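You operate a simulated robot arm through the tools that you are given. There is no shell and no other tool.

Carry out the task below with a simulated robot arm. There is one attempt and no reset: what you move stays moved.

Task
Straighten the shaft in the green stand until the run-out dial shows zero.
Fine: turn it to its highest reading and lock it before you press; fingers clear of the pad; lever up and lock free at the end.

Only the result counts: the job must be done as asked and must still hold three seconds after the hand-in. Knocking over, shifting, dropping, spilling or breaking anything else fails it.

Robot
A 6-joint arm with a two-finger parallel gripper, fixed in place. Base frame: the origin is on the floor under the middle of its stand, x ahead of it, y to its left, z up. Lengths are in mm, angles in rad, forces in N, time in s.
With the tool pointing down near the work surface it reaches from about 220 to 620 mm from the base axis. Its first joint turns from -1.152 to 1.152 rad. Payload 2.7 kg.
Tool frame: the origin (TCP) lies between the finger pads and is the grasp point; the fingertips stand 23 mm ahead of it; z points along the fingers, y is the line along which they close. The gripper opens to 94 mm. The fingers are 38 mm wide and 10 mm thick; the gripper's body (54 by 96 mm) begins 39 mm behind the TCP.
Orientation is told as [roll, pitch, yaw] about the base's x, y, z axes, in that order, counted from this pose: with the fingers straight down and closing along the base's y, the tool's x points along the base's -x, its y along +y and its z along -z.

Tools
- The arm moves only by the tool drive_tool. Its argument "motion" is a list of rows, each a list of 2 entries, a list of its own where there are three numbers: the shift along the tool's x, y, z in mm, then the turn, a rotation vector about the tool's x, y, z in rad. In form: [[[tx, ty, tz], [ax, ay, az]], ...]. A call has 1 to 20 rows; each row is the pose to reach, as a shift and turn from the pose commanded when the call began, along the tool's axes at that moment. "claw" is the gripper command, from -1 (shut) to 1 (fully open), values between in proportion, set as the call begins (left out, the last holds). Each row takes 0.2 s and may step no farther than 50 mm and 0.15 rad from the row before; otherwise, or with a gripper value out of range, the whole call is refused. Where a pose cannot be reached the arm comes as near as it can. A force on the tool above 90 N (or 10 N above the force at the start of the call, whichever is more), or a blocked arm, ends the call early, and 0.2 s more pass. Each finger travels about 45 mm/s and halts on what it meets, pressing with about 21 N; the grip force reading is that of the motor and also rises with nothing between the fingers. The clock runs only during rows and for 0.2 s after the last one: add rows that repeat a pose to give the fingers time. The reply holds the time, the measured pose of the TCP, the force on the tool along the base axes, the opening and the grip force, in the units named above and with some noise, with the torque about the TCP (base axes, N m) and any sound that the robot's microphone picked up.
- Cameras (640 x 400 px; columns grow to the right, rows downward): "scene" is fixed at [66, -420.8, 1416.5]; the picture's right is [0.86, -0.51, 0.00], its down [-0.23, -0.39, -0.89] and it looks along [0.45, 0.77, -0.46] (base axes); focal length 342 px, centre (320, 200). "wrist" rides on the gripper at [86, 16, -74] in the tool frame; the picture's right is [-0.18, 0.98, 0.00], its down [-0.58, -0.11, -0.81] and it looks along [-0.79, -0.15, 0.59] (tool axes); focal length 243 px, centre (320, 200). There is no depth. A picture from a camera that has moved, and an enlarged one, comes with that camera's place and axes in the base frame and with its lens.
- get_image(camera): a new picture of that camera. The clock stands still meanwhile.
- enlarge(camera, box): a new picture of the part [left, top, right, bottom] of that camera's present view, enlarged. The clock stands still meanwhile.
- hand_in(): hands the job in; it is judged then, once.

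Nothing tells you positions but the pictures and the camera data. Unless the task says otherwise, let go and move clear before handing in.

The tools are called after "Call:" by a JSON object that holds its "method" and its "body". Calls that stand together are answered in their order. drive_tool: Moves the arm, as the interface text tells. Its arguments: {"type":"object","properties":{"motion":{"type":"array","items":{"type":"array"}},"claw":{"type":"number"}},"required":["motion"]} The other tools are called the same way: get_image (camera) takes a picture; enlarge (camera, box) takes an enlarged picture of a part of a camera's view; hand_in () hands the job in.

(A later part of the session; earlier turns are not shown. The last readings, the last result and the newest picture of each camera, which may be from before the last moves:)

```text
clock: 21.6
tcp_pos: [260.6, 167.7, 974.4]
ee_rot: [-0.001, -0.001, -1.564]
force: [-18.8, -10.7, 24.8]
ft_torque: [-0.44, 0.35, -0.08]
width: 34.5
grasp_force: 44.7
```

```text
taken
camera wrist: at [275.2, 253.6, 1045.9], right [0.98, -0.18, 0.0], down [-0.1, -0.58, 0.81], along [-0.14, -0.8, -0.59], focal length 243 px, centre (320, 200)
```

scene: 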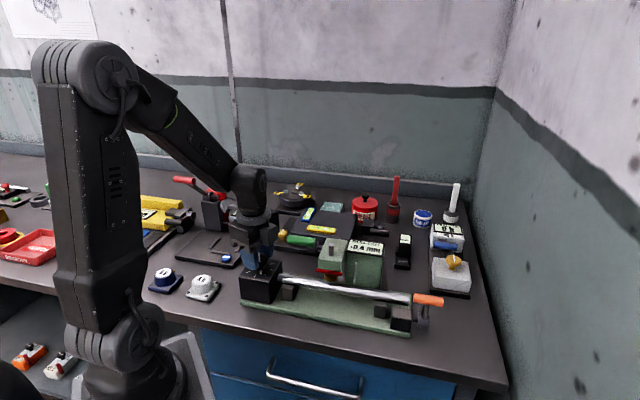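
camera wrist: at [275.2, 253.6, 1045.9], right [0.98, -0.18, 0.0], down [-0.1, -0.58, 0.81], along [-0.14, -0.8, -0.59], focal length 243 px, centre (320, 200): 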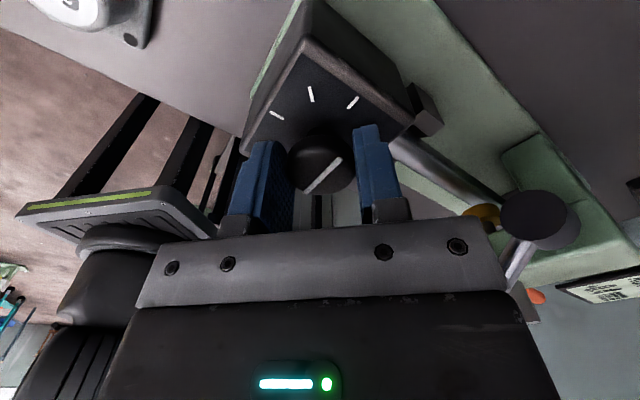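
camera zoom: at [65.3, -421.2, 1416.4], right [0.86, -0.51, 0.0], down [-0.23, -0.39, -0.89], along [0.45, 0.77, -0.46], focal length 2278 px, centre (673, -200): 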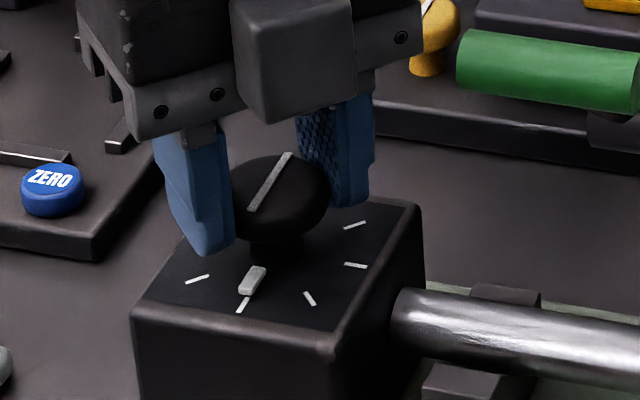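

At 1.56 rad it reads +0.4 mm. I'll relieve the side load and then open the fingers gently, so the knob stays at this angle.

Call:
{"method": "drive_tool", "body": {"motion": [[[-0.5, -1, 0], [0, 0, 0]], [[-1, -1.9, 0], [0, 0, 0]], [[-1, -1.9, 0], [0, 0, 0]]]}}

Call:
{"method": "enlarge", "body": {"camera": "scene", "box": [340, 235, 400, 265]}}

```text
clock: 22.4
tcp_pos: [260.3, 167.4, 973.1]
ee_rot: [0.005, 0.001, -1.562]
force: [23.2, 3.1, -25.9]
ft_torque: [-0.77, 0.03, 0.13]
width: 34.7
grasp_force: 45.0
```

```text
10.67 times, centred on (370, 250) of scene
camera zoom: at [66.8, -420.5, 1416.6], right [0.86, -0.51, 0.0], down [-0.23, -0.39, -0.89], along [0.45, 0.77, -0.46], focal length 3645 px, centre (-213, -333)
```

zoom: 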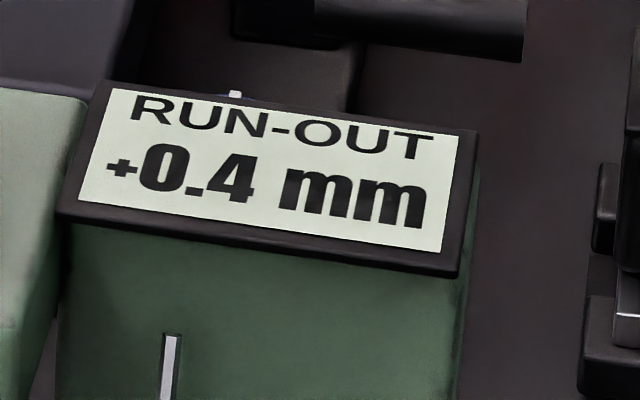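

Call:
{"method": "drive_tool", "body": {"motion": [[[0, 0.9, 0], [0, 0, 0]], [[0, 0.9, 0], [0, 0, 0]]]}}

Call:
{"method": "drive_tool", "body": {"motion": [[[0, 0, 0], [0, 0, 0]], [[0, 0, 0], [0, 0, 0]], [[0, 0, 0], [0, 0, 0]], [[0, 0, 0], [0, 0, 0]], [[0, 0, 0], [0, 0, 0]]], "claw": 0.5}}

Call:
{"method": "enlarge", "body": {"camera": "scene", "box": [340, 235, 400, 265]}}

Call:
{"method": "enlarge", "body": {"camera": "scene", "box": [219, 230, 315, 290]}}

```text
clock: 23.0
tcp_pos: [260.1, 167.2, 974.6]
ee_rot: [0.004, 0.002, -1.565]
force: [25.9, 6.1, -38.4]
ft_torque: [0.24, 0.2, 0.09]
width: 34.5
grasp_force: 44.8
```

```text
clock: 24.2
tcp_pos: [259.5, 166.0, 975.2]
ee_rot: [0.002, -0.002, -1.563]
force: [-0.1, -0.6, 0.0]
ft_torque: [0.02, 0.0, 0.03]
width: 70.5
grasp_force: 0.1
```

```text
10.67 times, centred on (370, 250) of scene
camera zoom: at [66.0, -420.8, 1416.5], right [0.86, -0.51, 0.0], down [-0.23, -0.39, -0.89], along [0.45, 0.77, -0.46], focal length 3645 px, centre (-213, -333)
```

zoom: 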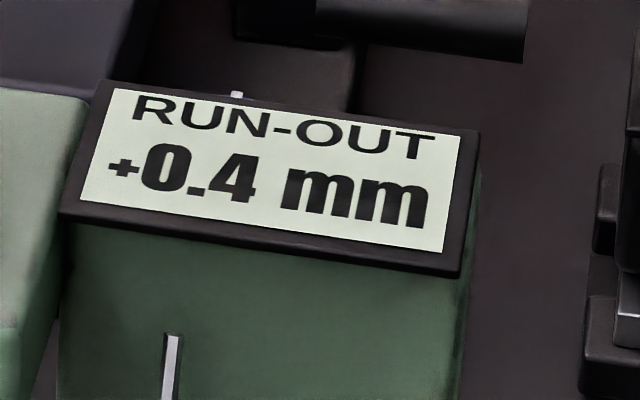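

```text
6.67 times, centred on (267, 260) of scene
camera zoom: at [66.0, -420.8, 1416.5], right [0.86, -0.51, 0.0], down [-0.23, -0.39, -0.89], along [0.45, 0.77, -0.46], focal length 2278 px, centre (673, -200)
```

zoom: 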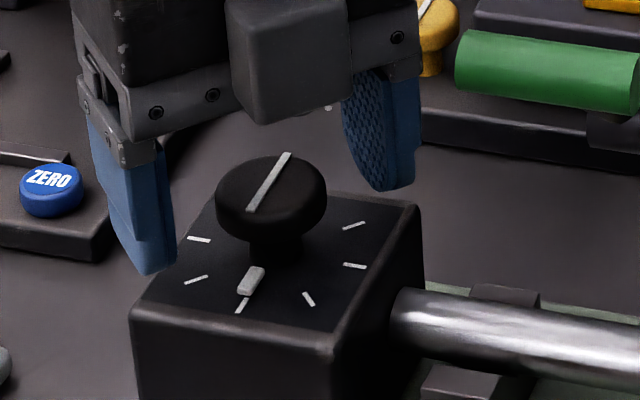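

The knob held its angle after release, still at +0.4 mm. Next I'll rise clear and move over the orange lock lever, aligned with the stand.

Call:
{"method": "drive_tool", "body": {"motion": [[[0, 0, -40], [0, 0, 0]], [[0, 0, -80], [0, 0, 0]], [[0, 0, -120], [0, 0, 0]], [[0, 0, -150], [0, 0, 0]], [[-33.7, 25.7, -150], [0, 0, -0.111]], [[-67.4, 51.4, -150], [0, 0, -0.222]], [[-101, 77, -150], [0, 0, -0.333]], [[-135, 103, -150], [0, 0, -0.445]], [[-168.6, 128.6, -150], [0, 0, -0.556]], [[-202, 154, -150], [0, 0, -0.667]], [[-236, 180, -150], [0, 0, -0.779]], [[-236, 180, -150], [0, 0, -0.779]]]}}

Call:
{"method": "get_image", "body": {"camera": "wrist"}}

Call:
{"method": "get_image", "body": {"camera": "scene"}}

```text
clock: 26.8
tcp_pos: [443.6, -70.5, 1122.8]
ee_rot: [0.001, -0.003, -0.783]
force: [-0.4, 0.3, 0.4]
ft_torque: [0.02, 0.01, 0.01]
width: 70.5
grasp_force: 0.2
```

```text
taken
camera wrist: at [393.6, 1.2, 1195.7], right [0.82, 0.57, 0.0], down [0.33, -0.49, 0.81], along [0.46, -0.66, -0.59], focal length 243 px, centre (320, 200)
```

wrist: 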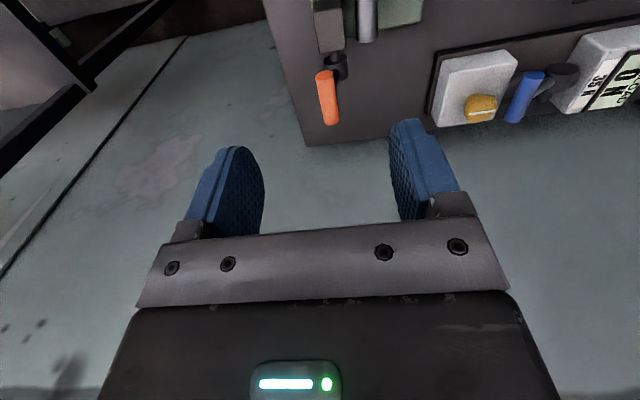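

```text
taken
```

scene: 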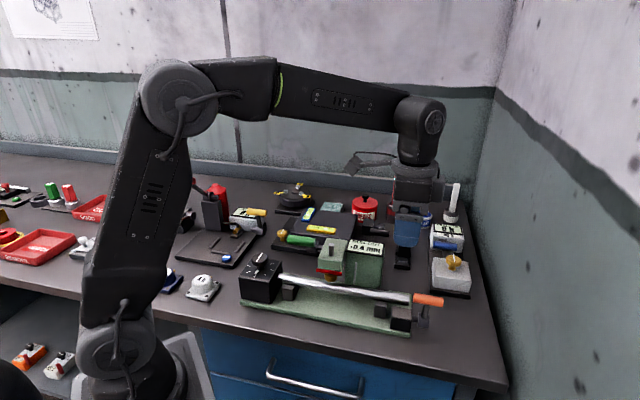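

Call:
{"method": "enlarge", "body": {"camera": "wrist", "box": [264, 0, 424, 140]}}

Call:
{"method": "enlarge", "body": {"camera": "scene", "box": [376, 280, 456, 330]}}

```text
2.86 times, centred on (344, 70) of wrist
camera zoom: at [393.6, 1.2, 1195.7], right [0.82, 0.57, 0.0], down [0.33, -0.49, 0.81], along [0.46, -0.66, -0.59], focal length 693 px, centre (251, 571)
```

zoom: 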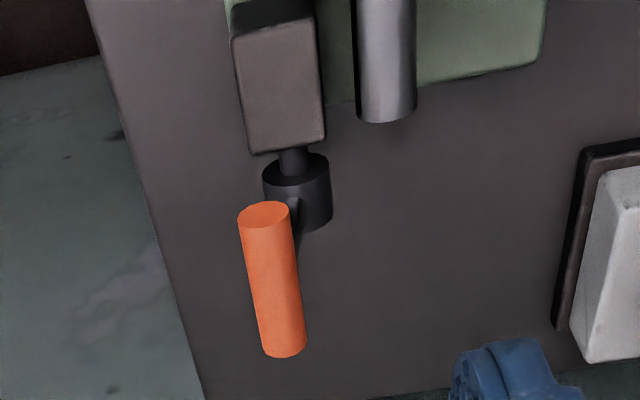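

```text
8.00 times, centred on (416, 305) of scene
camera zoom: at [66.0, -420.8, 1416.5], right [0.86, -0.51, 0.0], down [-0.23, -0.39, -0.89], along [0.45, 0.77, -0.46], focal length 2734 px, centre (-448, -640)
```

zoom: 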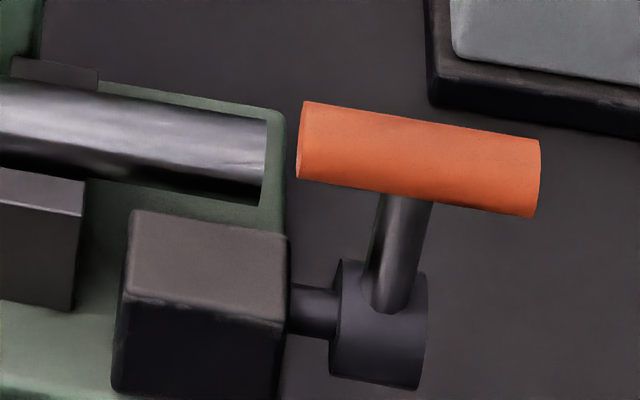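

The orange lever's hub is at about (490, -104, 895) and its handle at (481, -112, 959), roughly upright. I'll approach the outer half of the handle so the fingers straddle it clear of the lever rod.

Call:
{"method": "drive_tool", "body": {"motion": [[[-42, -1.6, 20], [0, 0, 0]], [[-83.8, -3.2, 40], [0, 0, 0]], [[-83.8, -3.2, 82], [0, 0, 0]], [[-83.8, -3.2, 115], [0, 0, 0]], [[-83.8, -3.2, 115], [0, 0, 0]]]}}

Call:
{"method": "get_image", "body": {"camera": "wrist"}}

Call:
{"method": "enlarge", "body": {"camera": "scene", "box": [368, 240, 496, 340]}}

```text
clock: 28.0
tcp_pos: [499.2, -129.0, 1010.1]
ee_rot: [0.003, -0.002, -0.783]
force: [0.0, -0.2, -0.8]
ft_torque: [-0.01, -0.01, 0.0]
width: 70.6
grasp_force: 0.0
```

```text
taken
camera wrist: at [448.3, -57.0, 1082.0], right [0.82, 0.57, 0.0], down [0.33, -0.49, 0.81], along [0.46, -0.67, -0.59], focal length 243 px, centre (320, 200)
```

wrist: 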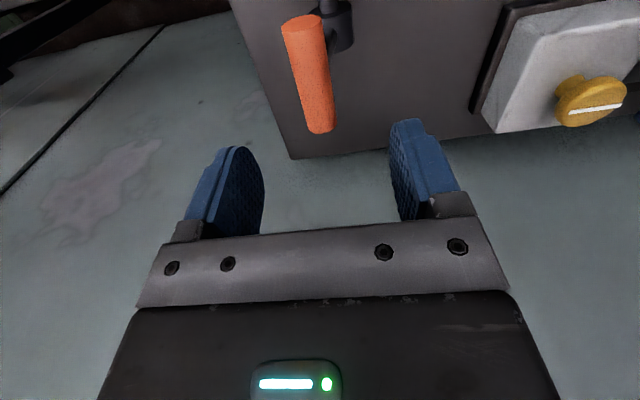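

```text
4.00 times, centred on (432, 290) of scene
camera zoom: at [66.0, -420.8, 1416.5], right [0.86, -0.51, 0.0], down [-0.23, -0.39, -0.89], along [0.45, 0.77, -0.46], focal length 1367 px, centre (-128, -160)
```

zoom: 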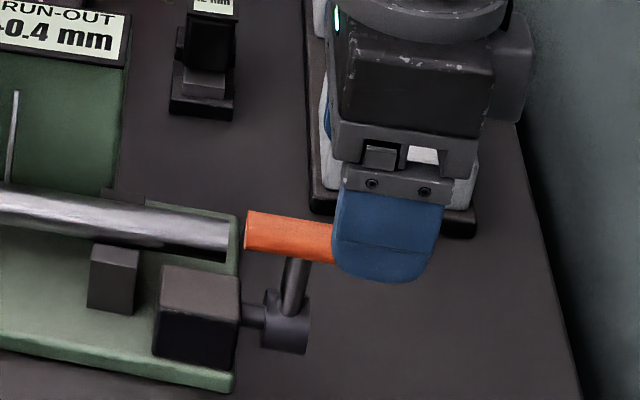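

The fingers line up over the handle's outer end. I'll shift 4 mm further out and descend to straddle it.

Call:
{"method": "drive_tool", "body": {"motion": [[[-4, 0, 13], [0, 0, 0]], [[-4, 0, 27], [0, 0, 0]], [[-4, 0, 40], [0, 0, 0]], [[-4, 0, 40], [0, 0, 0]]]}}

Call:
{"method": "get_image", "body": {"camera": "wrist"}}

Call:
{"method": "enlarge", "body": {"camera": "scene", "box": [368, 260, 496, 340]}}

```text
clock: 29.0
tcp_pos: [501.4, -132.0, 970.3]
ee_rot: [0.001, -0.002, -0.783]
force: [-0.4, 0.1, 0.4]
ft_torque: [0.04, -0.02, 0.01]
width: 70.2
grasp_force: 0.0
```

```text
taken
camera wrist: at [451.3, -60.7, 1042.0], right [0.82, 0.57, 0.0], down [0.33, -0.49, 0.81], along [0.46, -0.67, -0.59], focal length 243 px, centre (320, 200)
```

wrist: 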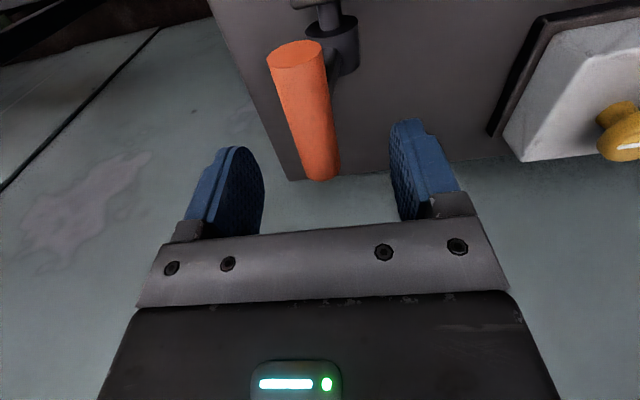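

```text
5.00 times, centred on (432, 300) of scene
camera zoom: at [66.0, -420.8, 1416.5], right [0.86, -0.51, 0.0], down [-0.23, -0.39, -0.89], along [0.45, 0.77, -0.46], focal length 1709 px, centre (-240, -300)
```

zoom: 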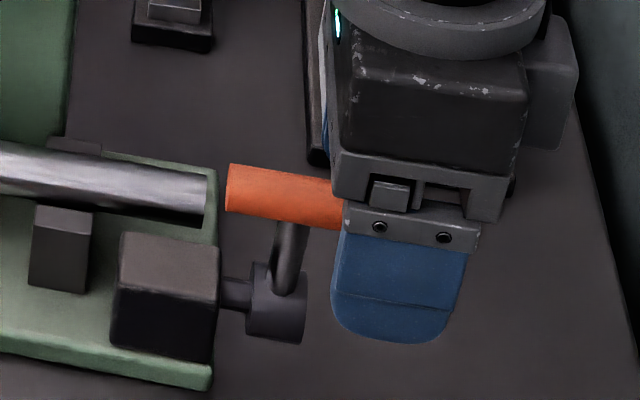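

The handle is between the pads. I'll close to a loose cage and then nudge it gently toward the front to see whether the lever swings that way.

Call:
{"method": "drive_tool", "body": {"motion": [[[0, 0, 0], [0, 0, 0]], [[0, 0, 0], [0, 0, 0]], [[0, 0, 0], [0, 0, 0]], [[0, 0, 0], [0, 0, 0]]], "claw": -0.5}}

Call:
{"method": "get_image", "body": {"camera": "wrist"}}

```text
clock: 30.0
tcp_pos: [501.9, -133.2, 969.7]
ee_rot: [0.002, -0.003, -0.783]
force: [-0.5, -0.2, 0.0]
ft_torque: [0.01, 0.01, -0.01]
width: 23.5
grasp_force: 0.0
```

```text
taken
camera wrist: at [451.3, -60.7, 1042.3], right [0.82, 0.57, 0.0], down [0.33, -0.49, 0.81], along [0.46, -0.67, -0.59], focal length 243 px, centre (320, 200)
```

wrist: 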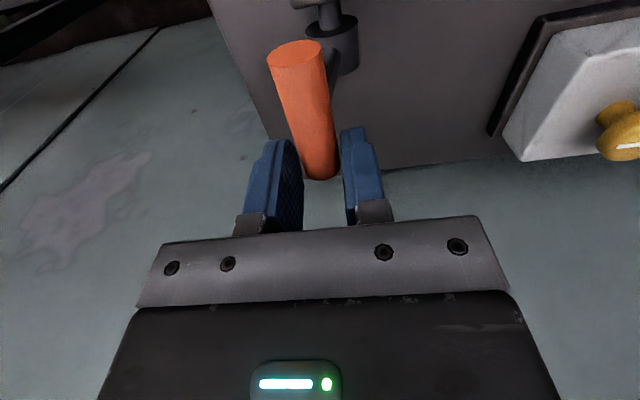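

Caged with a few millimetres of slack. Now a gentle push toward the front (−v), following the arc slightly downward.

Call:
{"method": "drive_tool", "body": {"motion": [[[0, -4, 0.5], [0, 0, 0]], [[0, -8, 1.5], [0, 0, 0]], [[0, -11, 2], [0, 0, 0]], [[0, -11, 2], [0, 0, 0]]]}}

Call:
{"method": "enlarge", "body": {"camera": "scene", "box": [368, 260, 496, 340]}}

```text
clock: 31.0
tcp_pos: [494.4, -140.7, 968.4]
ee_rot: [0.002, -0.002, -0.783]
force: [-0.2, 0.5, -0.3]
ft_torque: [0.06, 0.0, -0.05]
width: 23.9
grasp_force: 0.2
```

```text
5.00 times, centred on (432, 300) of scene
camera zoom: at [66.0, -420.7, 1416.5], right [0.86, -0.51, 0.0], down [-0.23, -0.39, -0.89], along [0.45, 0.77, -0.46], focal length 1709 px, centre (-240, -300)
```

zoom: 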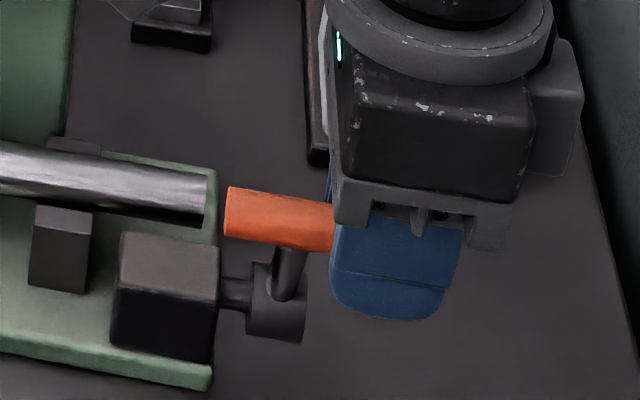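

The lever swings freely toward the front. I'll continue along the arc and watch the force for a stop.

Call:
{"method": "drive_tool", "body": {"motion": [[[0, -7, 3], [0, 0, 0]], [[0, -14, 7], [0, 0, 0]], [[0, -21.8, 12.1], [0, 0, 0]], [[0, -21.8, 12.1], [0, 0, 0]]]}}

Call:
{"method": "enlarge", "body": {"camera": "scene", "box": [368, 260, 496, 340]}}

Call:
{"method": "get_image", "body": {"camera": "wrist"}}

```text
clock: 32.0
tcp_pos: [477.3, -155.7, 956.2]
ee_rot: [0.002, -0.001, -0.783]
force: [1.0, 1.2, -0.7]
ft_torque: [0.01, -0.02, -0.05]
width: 24.0
grasp_force: 0.3
```

```text
5.00 times, centred on (432, 300) of scene
camera zoom: at [66.0, -420.8, 1416.5], right [0.86, -0.51, 0.0], down [-0.23, -0.39, -0.89], along [0.45, 0.77, -0.46], focal length 1709 px, centre (-240, -300)
```

zoom: 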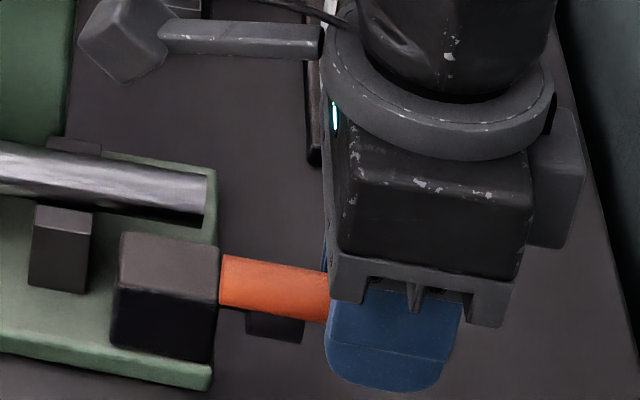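

```text
taken
camera wrist: at [427.8, -83.8, 1028.8], right [0.82, 0.57, 0.0], down [0.33, -0.49, 0.81], along [0.46, -0.67, -0.59], focal length 243 px, centre (320, 200)
```

wrist: 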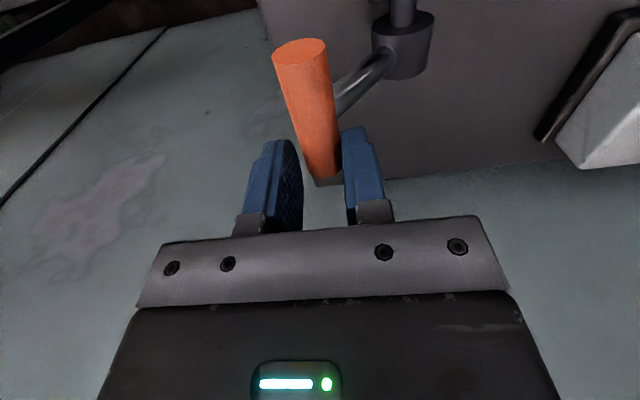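

Still nearly force-free. I'll continue further down the arc.

Call:
{"method": "drive_tool", "body": {"motion": [[[0, -5, 5], [0, 0, 0]], [[0, -10, 11], [0, 0, 0]], [[0, -14.5, 17.3], [0, 0, 0]], [[0, -14.5, 17.3], [0, 0, 0]]]}}

Call:
{"method": "enlarge", "body": {"camera": "scene", "box": [368, 260, 496, 340]}}

Call:
{"method": "get_image", "body": {"camera": "wrist"}}

```text
clock: 33.0
tcp_pos: [468.6, -166.3, 937.9]
ee_rot: [0.001, -0.002, -0.783]
force: [0.0, 2.1, 0.2]
ft_torque: [0.03, -0.04, 0.01]
width: 24.5
grasp_force: 0.7
```

```text
5.00 times, centred on (432, 300) of scene
camera zoom: at [66.0, -420.7, 1416.5], right [0.86, -0.51, 0.0], down [-0.23, -0.39, -0.89], along [0.45, 0.77, -0.46], focal length 1709 px, centre (-240, -300)
```

zoom: 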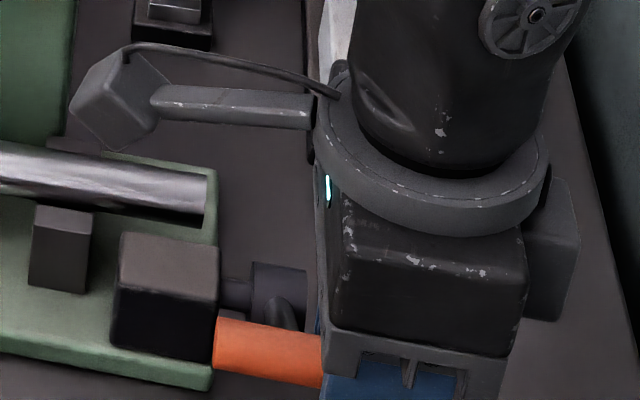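

```text
taken
camera wrist: at [417.8, -93.7, 1010.9], right [0.82, 0.57, 0.0], down [0.33, -0.49, 0.81], along [0.46, -0.66, -0.59], focal length 243 px, centre (320, 200)
```

wrist: 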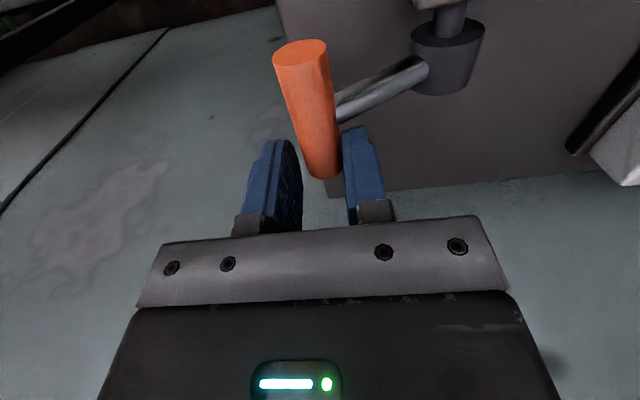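

Continuing; the lever is at about 60° and still moving freely. I'll go on to about 80°.

Call:
{"method": "drive_tool", "body": {"motion": [[[0, -3.5, 7], [0, 0, 0]], [[0, -6, 14], [0, 0, 0]], [[0, -7.7, 21.2], [0, 0, 0]], [[0, -7.7, 21.2], [0, 0, 0]]]}}

Call:
{"method": "enlarge", "body": {"camera": "scene", "box": [368, 260, 496, 340]}}

Call:
{"method": "get_image", "body": {"camera": "wrist"}}

```text
clock: 34.0
tcp_pos: [464.5, -170.4, 917.8]
ee_rot: [0.002, -0.001, -0.784]
force: [6.6, 4.3, 3.3]
ft_torque: [0.06, -0.01, -0.18]
width: 27.1
grasp_force: 4.4
```

```text
5.00 times, centred on (432, 300) of scene
camera zoom: at [66.1, -420.6, 1416.5], right [0.86, -0.51, 0.0], down [-0.23, -0.39, -0.89], along [0.45, 0.77, -0.46], focal length 1709 px, centre (-240, -300)
```

zoom: 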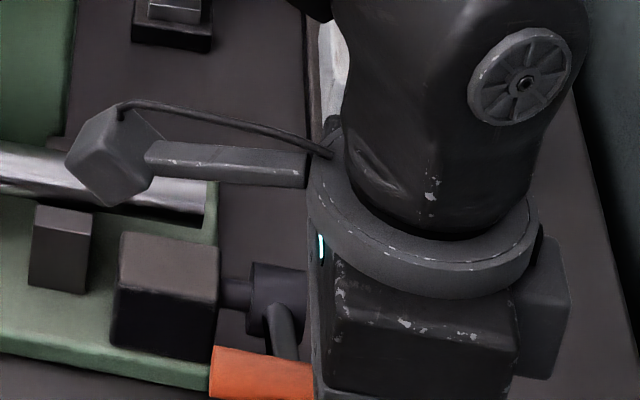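

```text
taken
camera wrist: at [414.0, -98.1, 990.8], right [0.82, 0.57, 0.0], down [0.33, -0.49, 0.81], along [0.46, -0.67, -0.59], focal length 243 px, centre (320, 200)
```

wrist: 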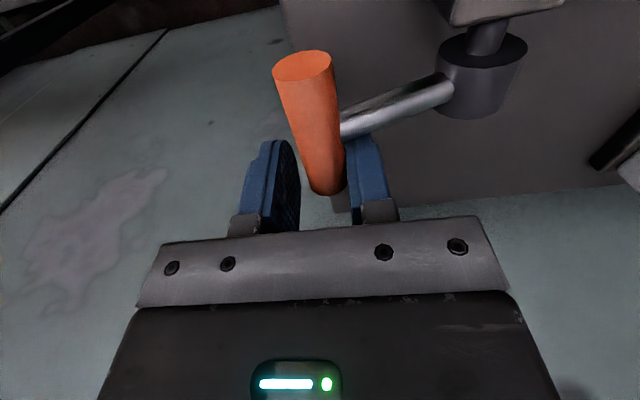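

The lever is at about 72° and I now feel some resistance, which may be its end stop. I'll press a little further to the front to check.

Call:
{"method": "drive_tool", "body": {"motion": [[[0, -1.5, 1], [0, 0, 0]], [[0, -3, 2], [0, 0, 0]], [[0, -3, 2], [0, 0, 0]]]}}

Call:
{"method": "get_image", "body": {"camera": "wrist"}}

```text
clock: 34.8
tcp_pos: [462.8, -171.8, 915.6]
ee_rot: [0.003, -0.005, -0.784]
force: [12.5, 15.8, 8.2]
ft_torque: [0.07, 0.0, -0.24]
width: 31.9
grasp_force: 9.9
```

```text
taken
camera wrist: at [412.3, -100.2, 988.8], right [0.82, 0.57, 0.0], down [0.33, -0.49, 0.81], along [0.46, -0.66, -0.59], focal length 243 px, centre (320, 200)
```

wrist: 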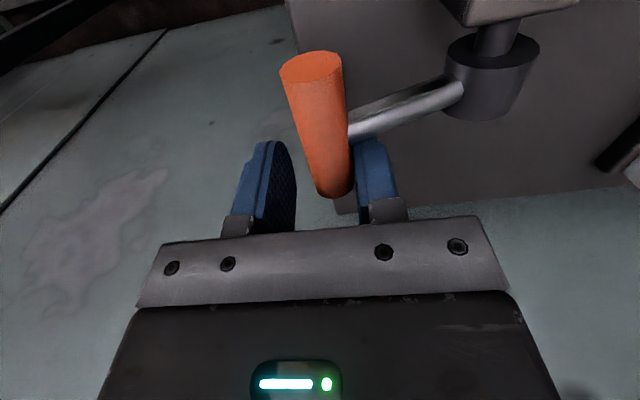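

The lever stopped moving while the force grew, so it seems to be at its stop. I'll back off, raise clear and check it stays there, then confirm with a push from above.

Call:
{"method": "drive_tool", "body": {"motion": [[[0, 3, -2], [0, 0, 0]], [[0, 3, -2], [0, 0, 0]], [[0, 3, -2], [0, 0, 0]]], "claw": 0}}

Call:
{"method": "drive_tool", "body": {"motion": [[[0, 0, -30], [0, 0, 0]], [[0, 0, -60], [0, 0, 0]], [[0, 0, -90], [0, 0, 0]], [[0, 0, -90], [0, 0, 0]]]}}

Call:
{"method": "get_image", "body": {"camera": "wrist"}}

Call:
{"method": "get_image", "body": {"camera": "scene"}}

```text
clock: 35.6
tcp_pos: [464.8, -171.3, 916.3]
ee_rot: [-0.001, 0.0, -0.783]
force: [0.1, 0.2, 0.6]
ft_torque: [-0.01, 0.02, -0.03]
width: 47.0
grasp_force: 0.1
```

```text
clock: 36.6
tcp_pos: [464.8, -171.6, 1009.4]
ee_rot: [0.003, 0.0, -0.784]
force: [-0.9, 0.3, -0.8]
ft_torque: [0.0, 0.01, 0.02]
width: 47.0
grasp_force: 0.0
```

```text
taken
camera wrist: at [414.4, -99.6, 1082.2], right [0.82, 0.57, 0.0], down [0.33, -0.49, 0.81], along [0.46, -0.67, -0.59], focal length 243 px, centre (320, 200)
```

wrist: 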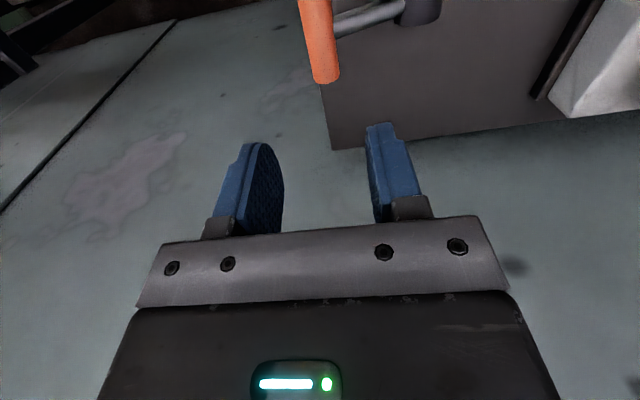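

```text
taken
```

scene: 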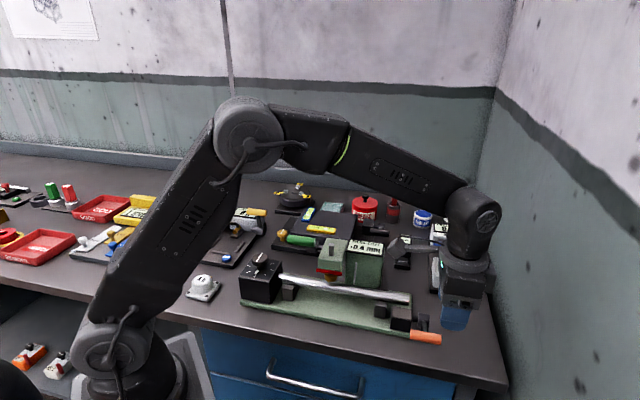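

Call:
{"method": "enlarge", "body": {"camera": "scene", "box": [376, 295, 456, 345]}}

Call:
{"method": "enlarge", "body": {"camera": "scene", "box": [340, 235, 400, 265]}}

```text
8.00 times, centred on (416, 320) of scene
camera zoom: at [66.0, -420.8, 1416.5], right [0.86, -0.51, 0.0], down [-0.23, -0.39, -0.89], along [0.45, 0.77, -0.46], focal length 2734 px, centre (-448, -760)
```

zoom: 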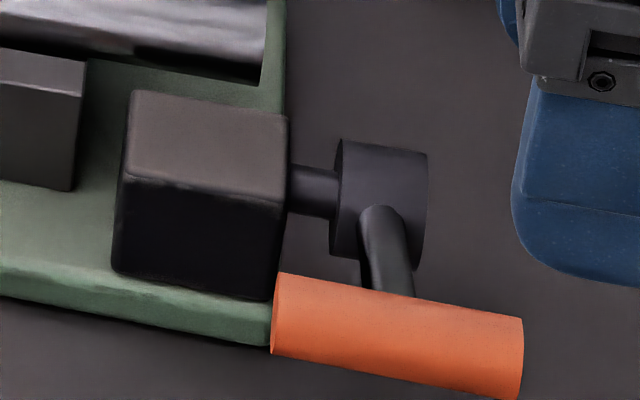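

```text
10.67 times, centred on (370, 250) of scene
camera zoom: at [66.0, -420.8, 1416.5], right [0.86, -0.51, 0.0], down [-0.23, -0.39, -0.89], along [0.45, 0.77, -0.46], focal length 3645 px, centre (-213, -333)
```

zoom: 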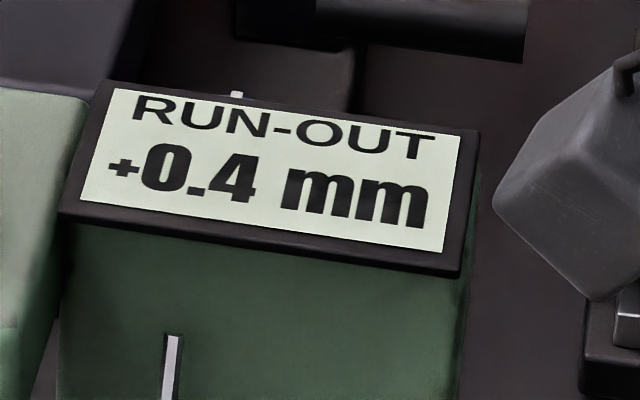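

The lever stays put at about 68° and the reading is unchanged. I'll close the fingers and press lightly from above on the outer end to confirm it is fully over.

Call:
{"method": "drive_tool", "body": {"motion": [[[0, 4, 0], [0, 0, 0]], [[0, 4, 20], [0, 0, 0]], [[0, 4, 40], [0, 0, 0]], [[0, 4, 50], [0, 0, 0]], [[0, 4, 50], [0, 0, 0]]], "claw": -1}}

Call:
{"method": "drive_tool", "body": {"motion": [[[0, 0, 2], [0, 0, 0]], [[0, 0, 4], [0, 0, 0]], [[0, 0, 6], [0, 0, 0]], [[0, 0, 6], [0, 0, 0]]]}}

Call:
{"method": "get_image", "body": {"camera": "wrist"}}

```text
clock: 37.8
tcp_pos: [466.8, -167.0, 960.3]
ee_rot: [0.003, -0.003, -0.784]
force: [-0.1, 0.0, 0.1]
ft_torque: [-0.02, 0.02, -0.01]
width: 0.2
grasp_force: 21.0
```

```text
clock: 38.8
tcp_pos: [465.6, -168.2, 952.1]
ee_rot: [0.002, -0.002, -0.784]
force: [-0.9, -2.7, 7.0]
ft_torque: [0.06, 0.12, 0.05]
width: 0.2
grasp_force: 21.3
```

```text
taken
camera wrist: at [414.9, -97.2, 1024.5], right [0.82, 0.57, 0.0], down [0.33, -0.49, 0.81], along [0.46, -0.67, -0.59], focal length 243 px, centre (320, 200)
```

wrist: 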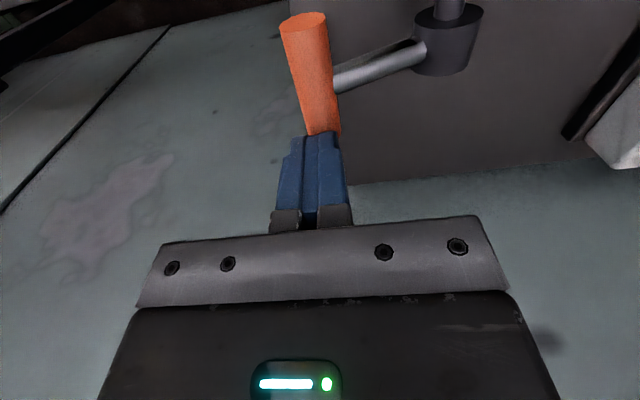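

Call:
{"method": "drive_tool", "body": {"motion": [[[0, 0, 1], [0, 0, 0]], [[0, 0, 2], [0, 0, 0]], [[0, 0, 2], [0, 0, 0]]]}}

Call:
{"method": "enlarge", "body": {"camera": "scene", "box": [376, 295, 456, 345]}}

```text
clock: 39.6
tcp_pos: [465.1, -168.3, 952.3]
ee_rot: [0.001, -0.006, -0.783]
force: [-15.4, -6.2, 35.3]
ft_torque: [0.28, 0.61, 0.18]
width: 0.0
grasp_force: 20.8
```

```text
8.00 times, centred on (416, 320) of scene
camera zoom: at [65.0, -420.8, 1416.6], right [0.86, -0.51, 0.0], down [-0.23, -0.39, -0.89], along [0.45, 0.77, -0.46], focal length 2734 px, centre (-448, -760)
```

zoom: 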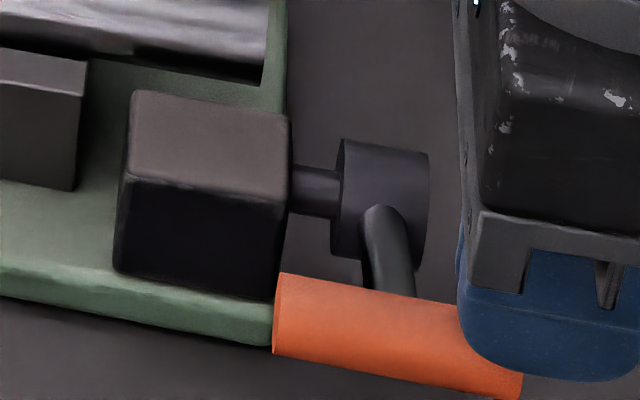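

The force climbs with no motion, so the lever is hard against its front stop. Before pressing I'll check that this really is "locked" by returning to the knob and trying a very gentle twist.

Call:
{"method": "drive_tool", "body": {"motion": [[[0, 0, -8], [0, 0, 0]], [[0, 0, -50], [0, 0, 0]], [[0, 0, -95], [0, 0, 0]], [[0, 0, -140], [0, 0, 0]], [[0, 0, -176], [0, 0, 0]], [[38, 9.2, -176], [0, 0, 0]], [[76, 18.4, -176], [0, 0, 0]], [[114, 27.6, -176], [0, 0, 0]], [[152, 36.8, -176], [0, 0, 0]], [[190, 46, -176], [0, 0, 0]], [[228, 55.2, -176], [0, 0, 0]], [[266, 64.4, -176], [0, 0, 0]], [[304, 73.6, -176], [0, 0, 0]], [[342, 82.8, -176], [0, 0, 0]], [[381, 92.1, -176], [0, 0, 0]], [[381, 92.1, -176], [0, 0, 0]]], "claw": 0.3}}

Call:
{"method": "get_image", "body": {"camera": "wrist"}}

Call:
{"method": "get_image", "body": {"camera": "scene"}}

```text
clock: 43.0
tcp_pos: [259.3, 164.0, 1125.6]
ee_rot: [0.001, -0.002, -0.784]
force: [-0.3, -0.1, -0.1]
ft_torque: [0.02, 0.0, 0.0]
width: 60.9
grasp_force: 0.0
```

```text
taken
camera wrist: at [209.5, 235.8, 1198.9], right [0.82, 0.57, 0.0], down [0.33, -0.49, 0.81], along [0.46, -0.67, -0.59], focal length 243 px, centre (320, 200)
```

wrist: 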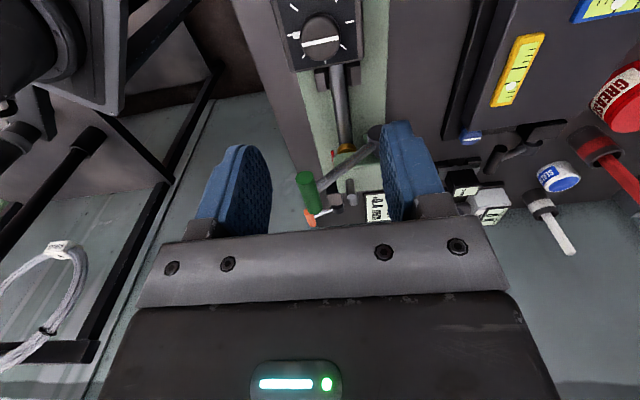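

```text
taken
```

scene: 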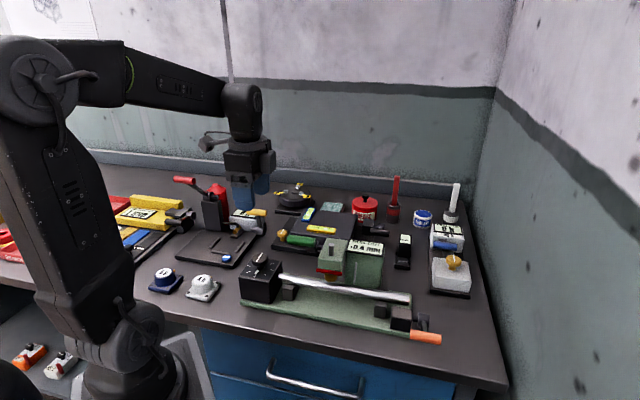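

The wrist view agrees on the knob position. I'll descend around the knob again.

Call:
{"method": "drive_tool", "body": {"motion": [[[0, 0, 40], [0, 0, 0]], [[0, 0, 80], [0, 0, 0]], [[0, 0, 120], [0, 0, 0]], [[0, 0, 150], [0, 0, 0]], [[0, 0, 150], [0, 0, 0]]]}}

Call:
{"method": "enlarge", "body": {"camera": "scene", "box": [219, 230, 315, 290]}}

Call:
{"method": "get_image", "body": {"camera": "wrist"}}

```text
clock: 44.2
tcp_pos: [261.3, 167.7, 974.2]
ee_rot: [0.003, -0.001, -0.782]
force: [-0.3, 0.4, 0.0]
ft_torque: [0.01, 0.04, -0.01]
width: 61.4
grasp_force: 0.0
```

```text
6.67 times, centred on (267, 260) of scene
camera zoom: at [66.0, -420.8, 1416.5], right [0.86, -0.51, 0.0], down [-0.23, -0.39, -0.89], along [0.45, 0.77, -0.46], focal length 2278 px, centre (673, -200)
```

zoom: 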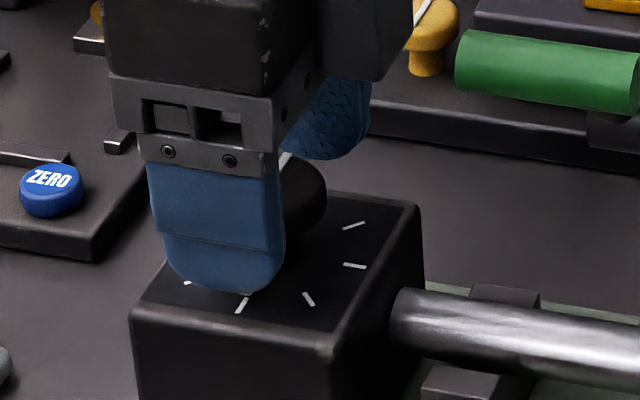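

```text
taken
camera wrist: at [211.5, 239.2, 1046.4], right [0.82, 0.57, 0.0], down [0.33, -0.49, 0.81], along [0.46, -0.66, -0.59], focal length 243 px, centre (320, 200)
```

wrist: 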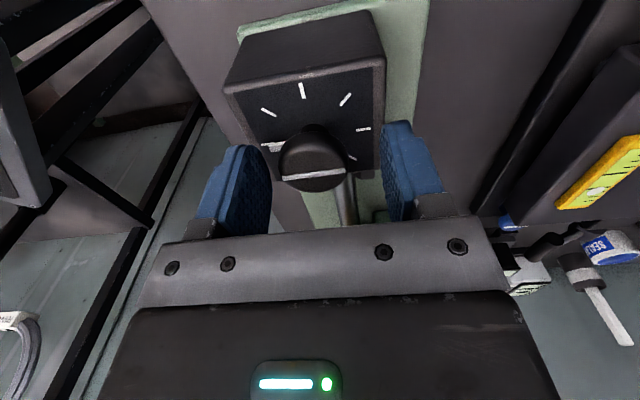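

The knob is a few millimetres toward the front finger. I'll recentre and close.

Call:
{"method": "drive_tool", "body": {"motion": [[[0, -3, 0], [0, 0, 0]], [[0, -3, 0], [0, 0, 0]]]}}

Call:
{"method": "drive_tool", "body": {"motion": [[[0, 0, 0], [0, 0, 0]], [[0, 0, 0], [0, 0, 0]], [[0, 0, 0], [0, 0, 0]], [[0, 0, 0], [0, 0, 0]]], "claw": -0.3}}

Call:
{"method": "enlarge", "body": {"camera": "wrist", "box": [220, 60, 420, 210]}}

Call:
{"method": "enlarge", "body": {"camera": "scene", "box": [340, 235, 400, 265]}}

```text
clock: 44.8
tcp_pos: [258.3, 165.5, 974.6]
ee_rot: [-0.001, -0.003, -0.783]
force: [-0.2, -0.4, 0.4]
ft_torque: [-0.01, 0.0, 0.03]
width: 61.2
grasp_force: 0.1
```

```text
clock: 45.8
tcp_pos: [259.3, 164.6, 974.9]
ee_rot: [-0.001, -0.001, -0.782]
force: [-4.0, -3.9, 3.1]
ft_torque: [0.07, -0.2, 0.0]
width: 35.6
grasp_force: 44.6
```

```text
2.67 times, centred on (320, 135) of wrist
camera zoom: at [209.2, 236.6, 1046.7], right [0.82, 0.57, 0.0], down [0.33, -0.49, 0.81], along [0.46, -0.67, -0.59], focal length 647 px, centre (320, 373)
```

zoom: 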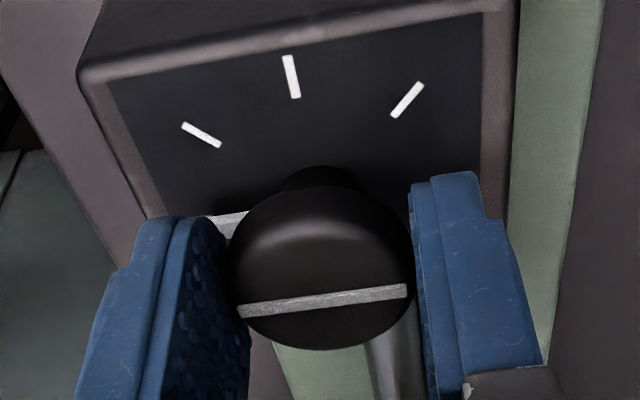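

```text
10.67 times, centred on (370, 250) of scene
camera zoom: at [65.8, -420.9, 1416.5], right [0.86, -0.51, 0.0], down [-0.23, -0.39, -0.89], along [0.45, 0.77, -0.46], focal length 3645 px, centre (-213, -333)
```

zoom: 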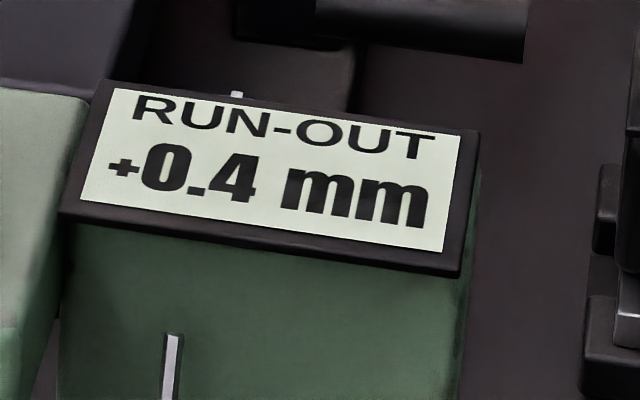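

Gripped with little side load. Now a tiny twist of 0.05 rad; a rise in torque would mean it is locked.

Call:
{"method": "drive_tool", "body": {"motion": [[[0, 0, 0], [0, 0, 0.025]], [[0, 0, 0], [0, 0, 0.05]], [[0, 0, 0], [0, 0, 0.05]]]}}

Call:
{"method": "enlarge", "body": {"camera": "wrist", "box": [220, 60, 420, 210]}}

```text
clock: 46.6
tcp_pos: [259.1, 164.8, 973.9]
ee_rot: [0.003, -0.001, -0.834]
force: [7.3, -0.1, 3.5]
ft_torque: [-0.98, -0.23, 0.1]
width: 35.5
grasp_force: 44.7
```

```text
2.67 times, centred on (320, 135) of wrist
camera zoom: at [212.3, 239.3, 1046.6], right [0.85, 0.52, 0.0], down [0.31, -0.5, 0.81], along [0.43, -0.69, -0.59], focal length 647 px, centre (320, 373)
```

zoom: 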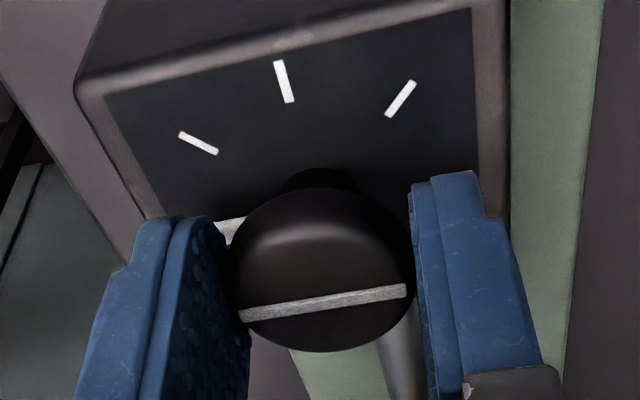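

Ambiguous at that size. I'll twist a little more and compare the knob's line against the fixed marks.

Call:
{"method": "drive_tool", "body": {"motion": [[[0, 0, 0], [0, 0, 0.05]], [[0, 0, 0], [0, 0, 0.1]], [[0, 0, 0], [0, 0, 0.1]]]}}

Call:
{"method": "enlarge", "body": {"camera": "wrist", "box": [220, 60, 420, 210]}}

Call:
{"method": "enlarge", "body": {"camera": "scene", "box": [219, 230, 315, 290]}}

Call:
{"method": "enlarge", "body": {"camera": "scene", "box": [340, 235, 400, 265]}}

```text
clock: 47.4
tcp_pos: [259.9, 165.3, 974.3]
ee_rot: [0.005, 0.001, -0.935]
force: [7.6, 18.2, -6.9]
ft_torque: [-0.15, -0.1, 0.07]
width: 35.5
grasp_force: 44.9
```

```text
2.67 times, centred on (320, 135) of wrist
camera zoom: at [219.9, 244.0, 1046.9], right [0.9, 0.43, 0.0], down [0.25, -0.53, 0.81], along [0.35, -0.72, -0.59], focal length 647 px, centre (320, 373)
```

zoom: 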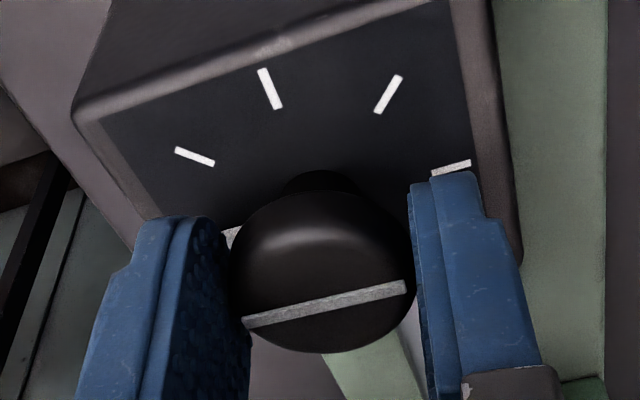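

```text
6.67 times, centred on (267, 260) of scene
camera zoom: at [66.3, -420.2, 1416.7], right [0.86, -0.51, 0.0], down [-0.23, -0.39, -0.89], along [0.45, 0.77, -0.46], focal length 2278 px, centre (673, -200)
```

zoom: 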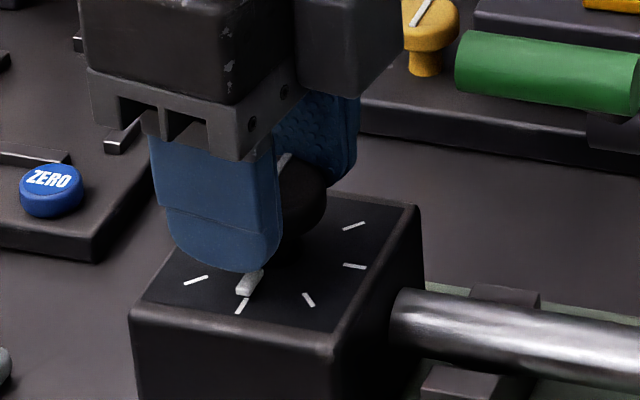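

```text
10.67 times, centred on (370, 250) of scene
camera zoom: at [66.3, -420.2, 1416.7], right [0.86, -0.51, 0.0], down [-0.23, -0.39, -0.89], along [0.45, 0.77, -0.46], focal length 3645 px, centre (-213, -333)
```

zoom: 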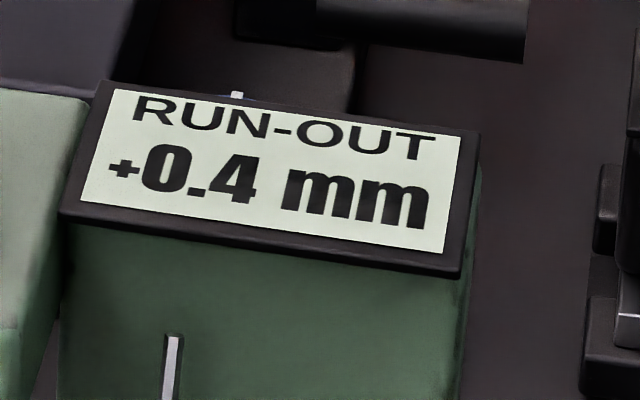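

The gripper turned 0.15 rad but the pointer and line stayed put against the marks, so the shaft is locked at +0.4 mm. I'll release the knob and rise, then look at the green press lever.

Call:
{"method": "drive_tool", "body": {"motion": [[[0, 0, 0], [0, 0, -0.05]], [[0, 0, 0], [0, 0, -0.05]], [[0, 0, 0], [0, 0, -0.05]], [[0, 0, 0], [0, 0, -0.05]]], "claw": 0.3}}

Call:
{"method": "enlarge", "body": {"camera": "scene", "box": [219, 230, 315, 290]}}

Call:
{"method": "drive_tool", "body": {"motion": [[[0, 0, -40], [0, 0, -0.05]], [[0, 0, -85], [0, 0, -0.1]], [[0, 0, -130], [0, 0, -0.102]], [[0, 0, -170], [0, 0, -0.102]], [[0, 0, -170], [0, 0, -0.102]]]}}

Call:
{"method": "get_image", "body": {"camera": "wrist"}}

Call:
{"method": "enlarge", "body": {"camera": "scene", "box": [264, 215, 360, 275]}}

```text
clock: 48.4
tcp_pos: [258.9, 163.6, 974.0]
ee_rot: [0.003, -0.001, -0.884]
force: [-0.8, 0.3, -0.2]
ft_torque: [0.01, 0.0, 0.0]
width: 61.3
grasp_force: 0.0
```

```text
6.67 times, centred on (267, 260) of scene
camera zoom: at [66.0, -420.8, 1416.5], right [0.86, -0.51, 0.0], down [-0.23, -0.39, -0.89], along [0.45, 0.77, -0.46], focal length 2278 px, centre (673, -200)
```

zoom: 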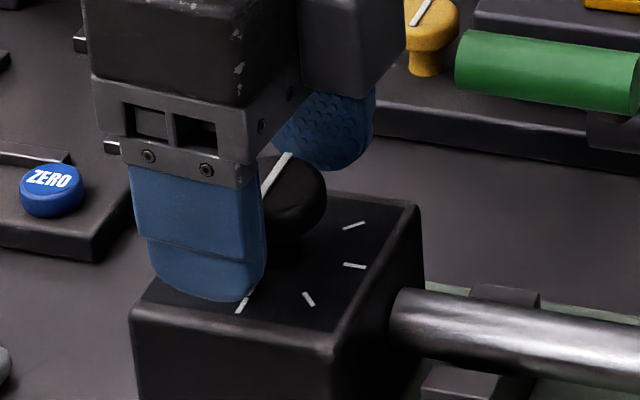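

```text
clock: 49.6
tcp_pos: [259.7, 167.7, 1145.5]
ee_rot: [0.002, -0.001, -0.78]
force: [-0.2, 1.1, 0.7]
ft_torque: [-0.01, 0.02, -0.01]
width: 61.1
grasp_force: 0.0
```

```text
taken
camera wrist: at [209.1, 238.8, 1218.6], right [0.82, 0.57, 0.0], down [0.33, -0.49, 0.81], along [0.46, -0.66, -0.59], focal length 243 px, centre (320, 200)
```

wrist: 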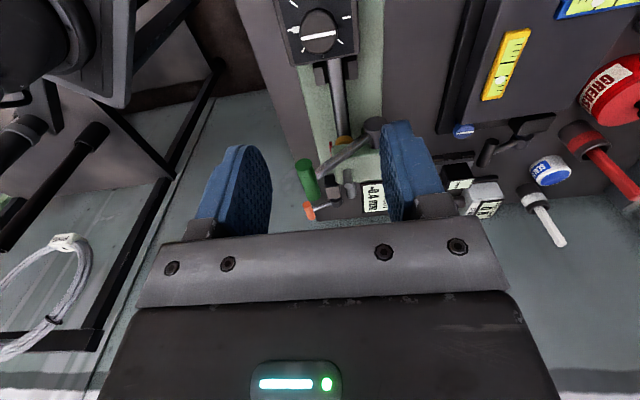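

```text
6.67 times, centred on (312, 245) of scene
camera zoom: at [66.0, -420.8, 1416.5], right [0.86, -0.51, 0.0], down [-0.23, -0.39, -0.89], along [0.45, 0.77, -0.46], focal length 2278 px, centre (373, -100)
```

zoom: 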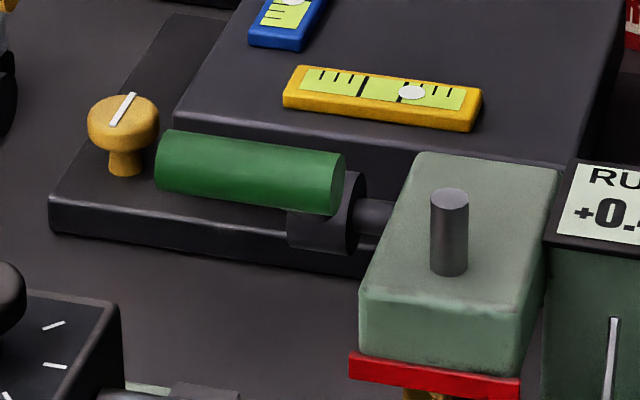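

Call:
{"method": "enlarge", "body": {"camera": "wrist", "box": [272, 110, 400, 230]}}

```text
3.33 times, centred on (336, 170) of wrist
camera zoom: at [209.1, 238.8, 1218.6], right [0.82, 0.57, 0.0], down [0.33, -0.49, 0.81], along [0.46, -0.66, -0.59], focal length 809 px, centre (267, 300)
```

zoom: 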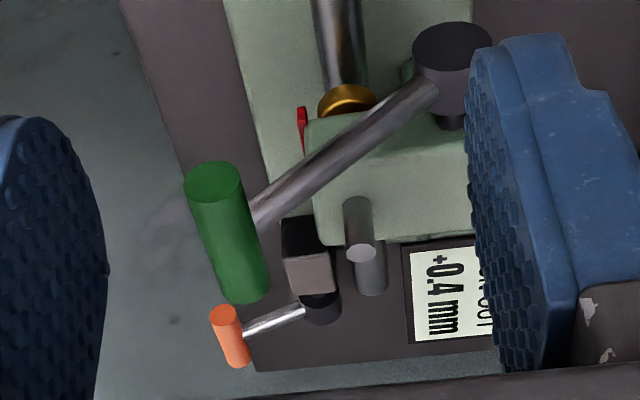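

The lever's hub is at about (369, 123, 982) and its handle at (312, 68, 1047), about 39° above level; the rod meets the handle in the middle. I'll go above the handle's left half, away from the pad.

Call:
{"method": "drive_tool", "body": {"motion": [[[-27, -11, 10], [0, 0, 0]], [[-54, -22, 20], [0, 0, 0]], [[-80.9, -32.2, 35], [0, 0, 0]], [[-80.9, -32.2, 35], [0, 0, 0]]], "claw": 0}}

Call:
{"method": "get_image", "body": {"camera": "wrist"}}

Call:
{"method": "enlarge", "body": {"camera": "scene", "box": [240, 195, 368, 275]}}

```text
clock: 50.6
tcp_pos: [295.0, 84.9, 1111.0]
ee_rot: [0.001, -0.003, -0.783]
force: [-0.5, 0.7, -0.5]
ft_torque: [0.02, 0.03, 0.04]
width: 46.9
grasp_force: 0.0
```

```text
taken
camera wrist: at [245.1, 157.0, 1182.7], right [0.82, 0.57, 0.0], down [0.33, -0.49, 0.81], along [0.46, -0.66, -0.59], focal length 243 px, centre (320, 200)
```

wrist: 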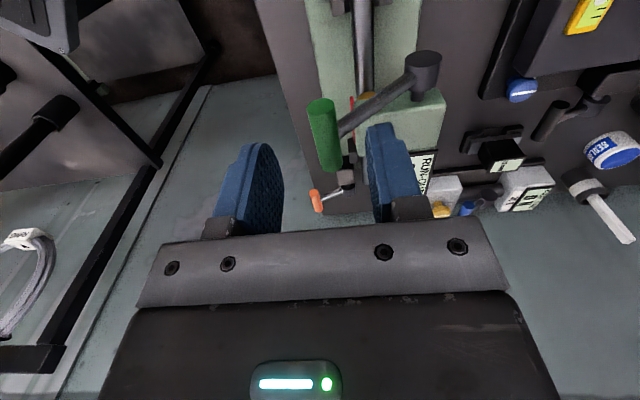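

```text
5.00 times, centred on (304, 235) of scene
camera zoom: at [66.0, -420.8, 1416.5], right [0.86, -0.51, 0.0], down [-0.23, -0.39, -0.89], along [0.45, 0.77, -0.46], focal length 1709 px, centre (400, 25)
```

zoom: 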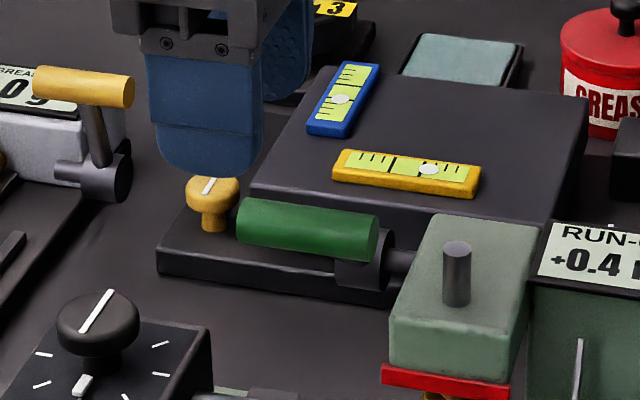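

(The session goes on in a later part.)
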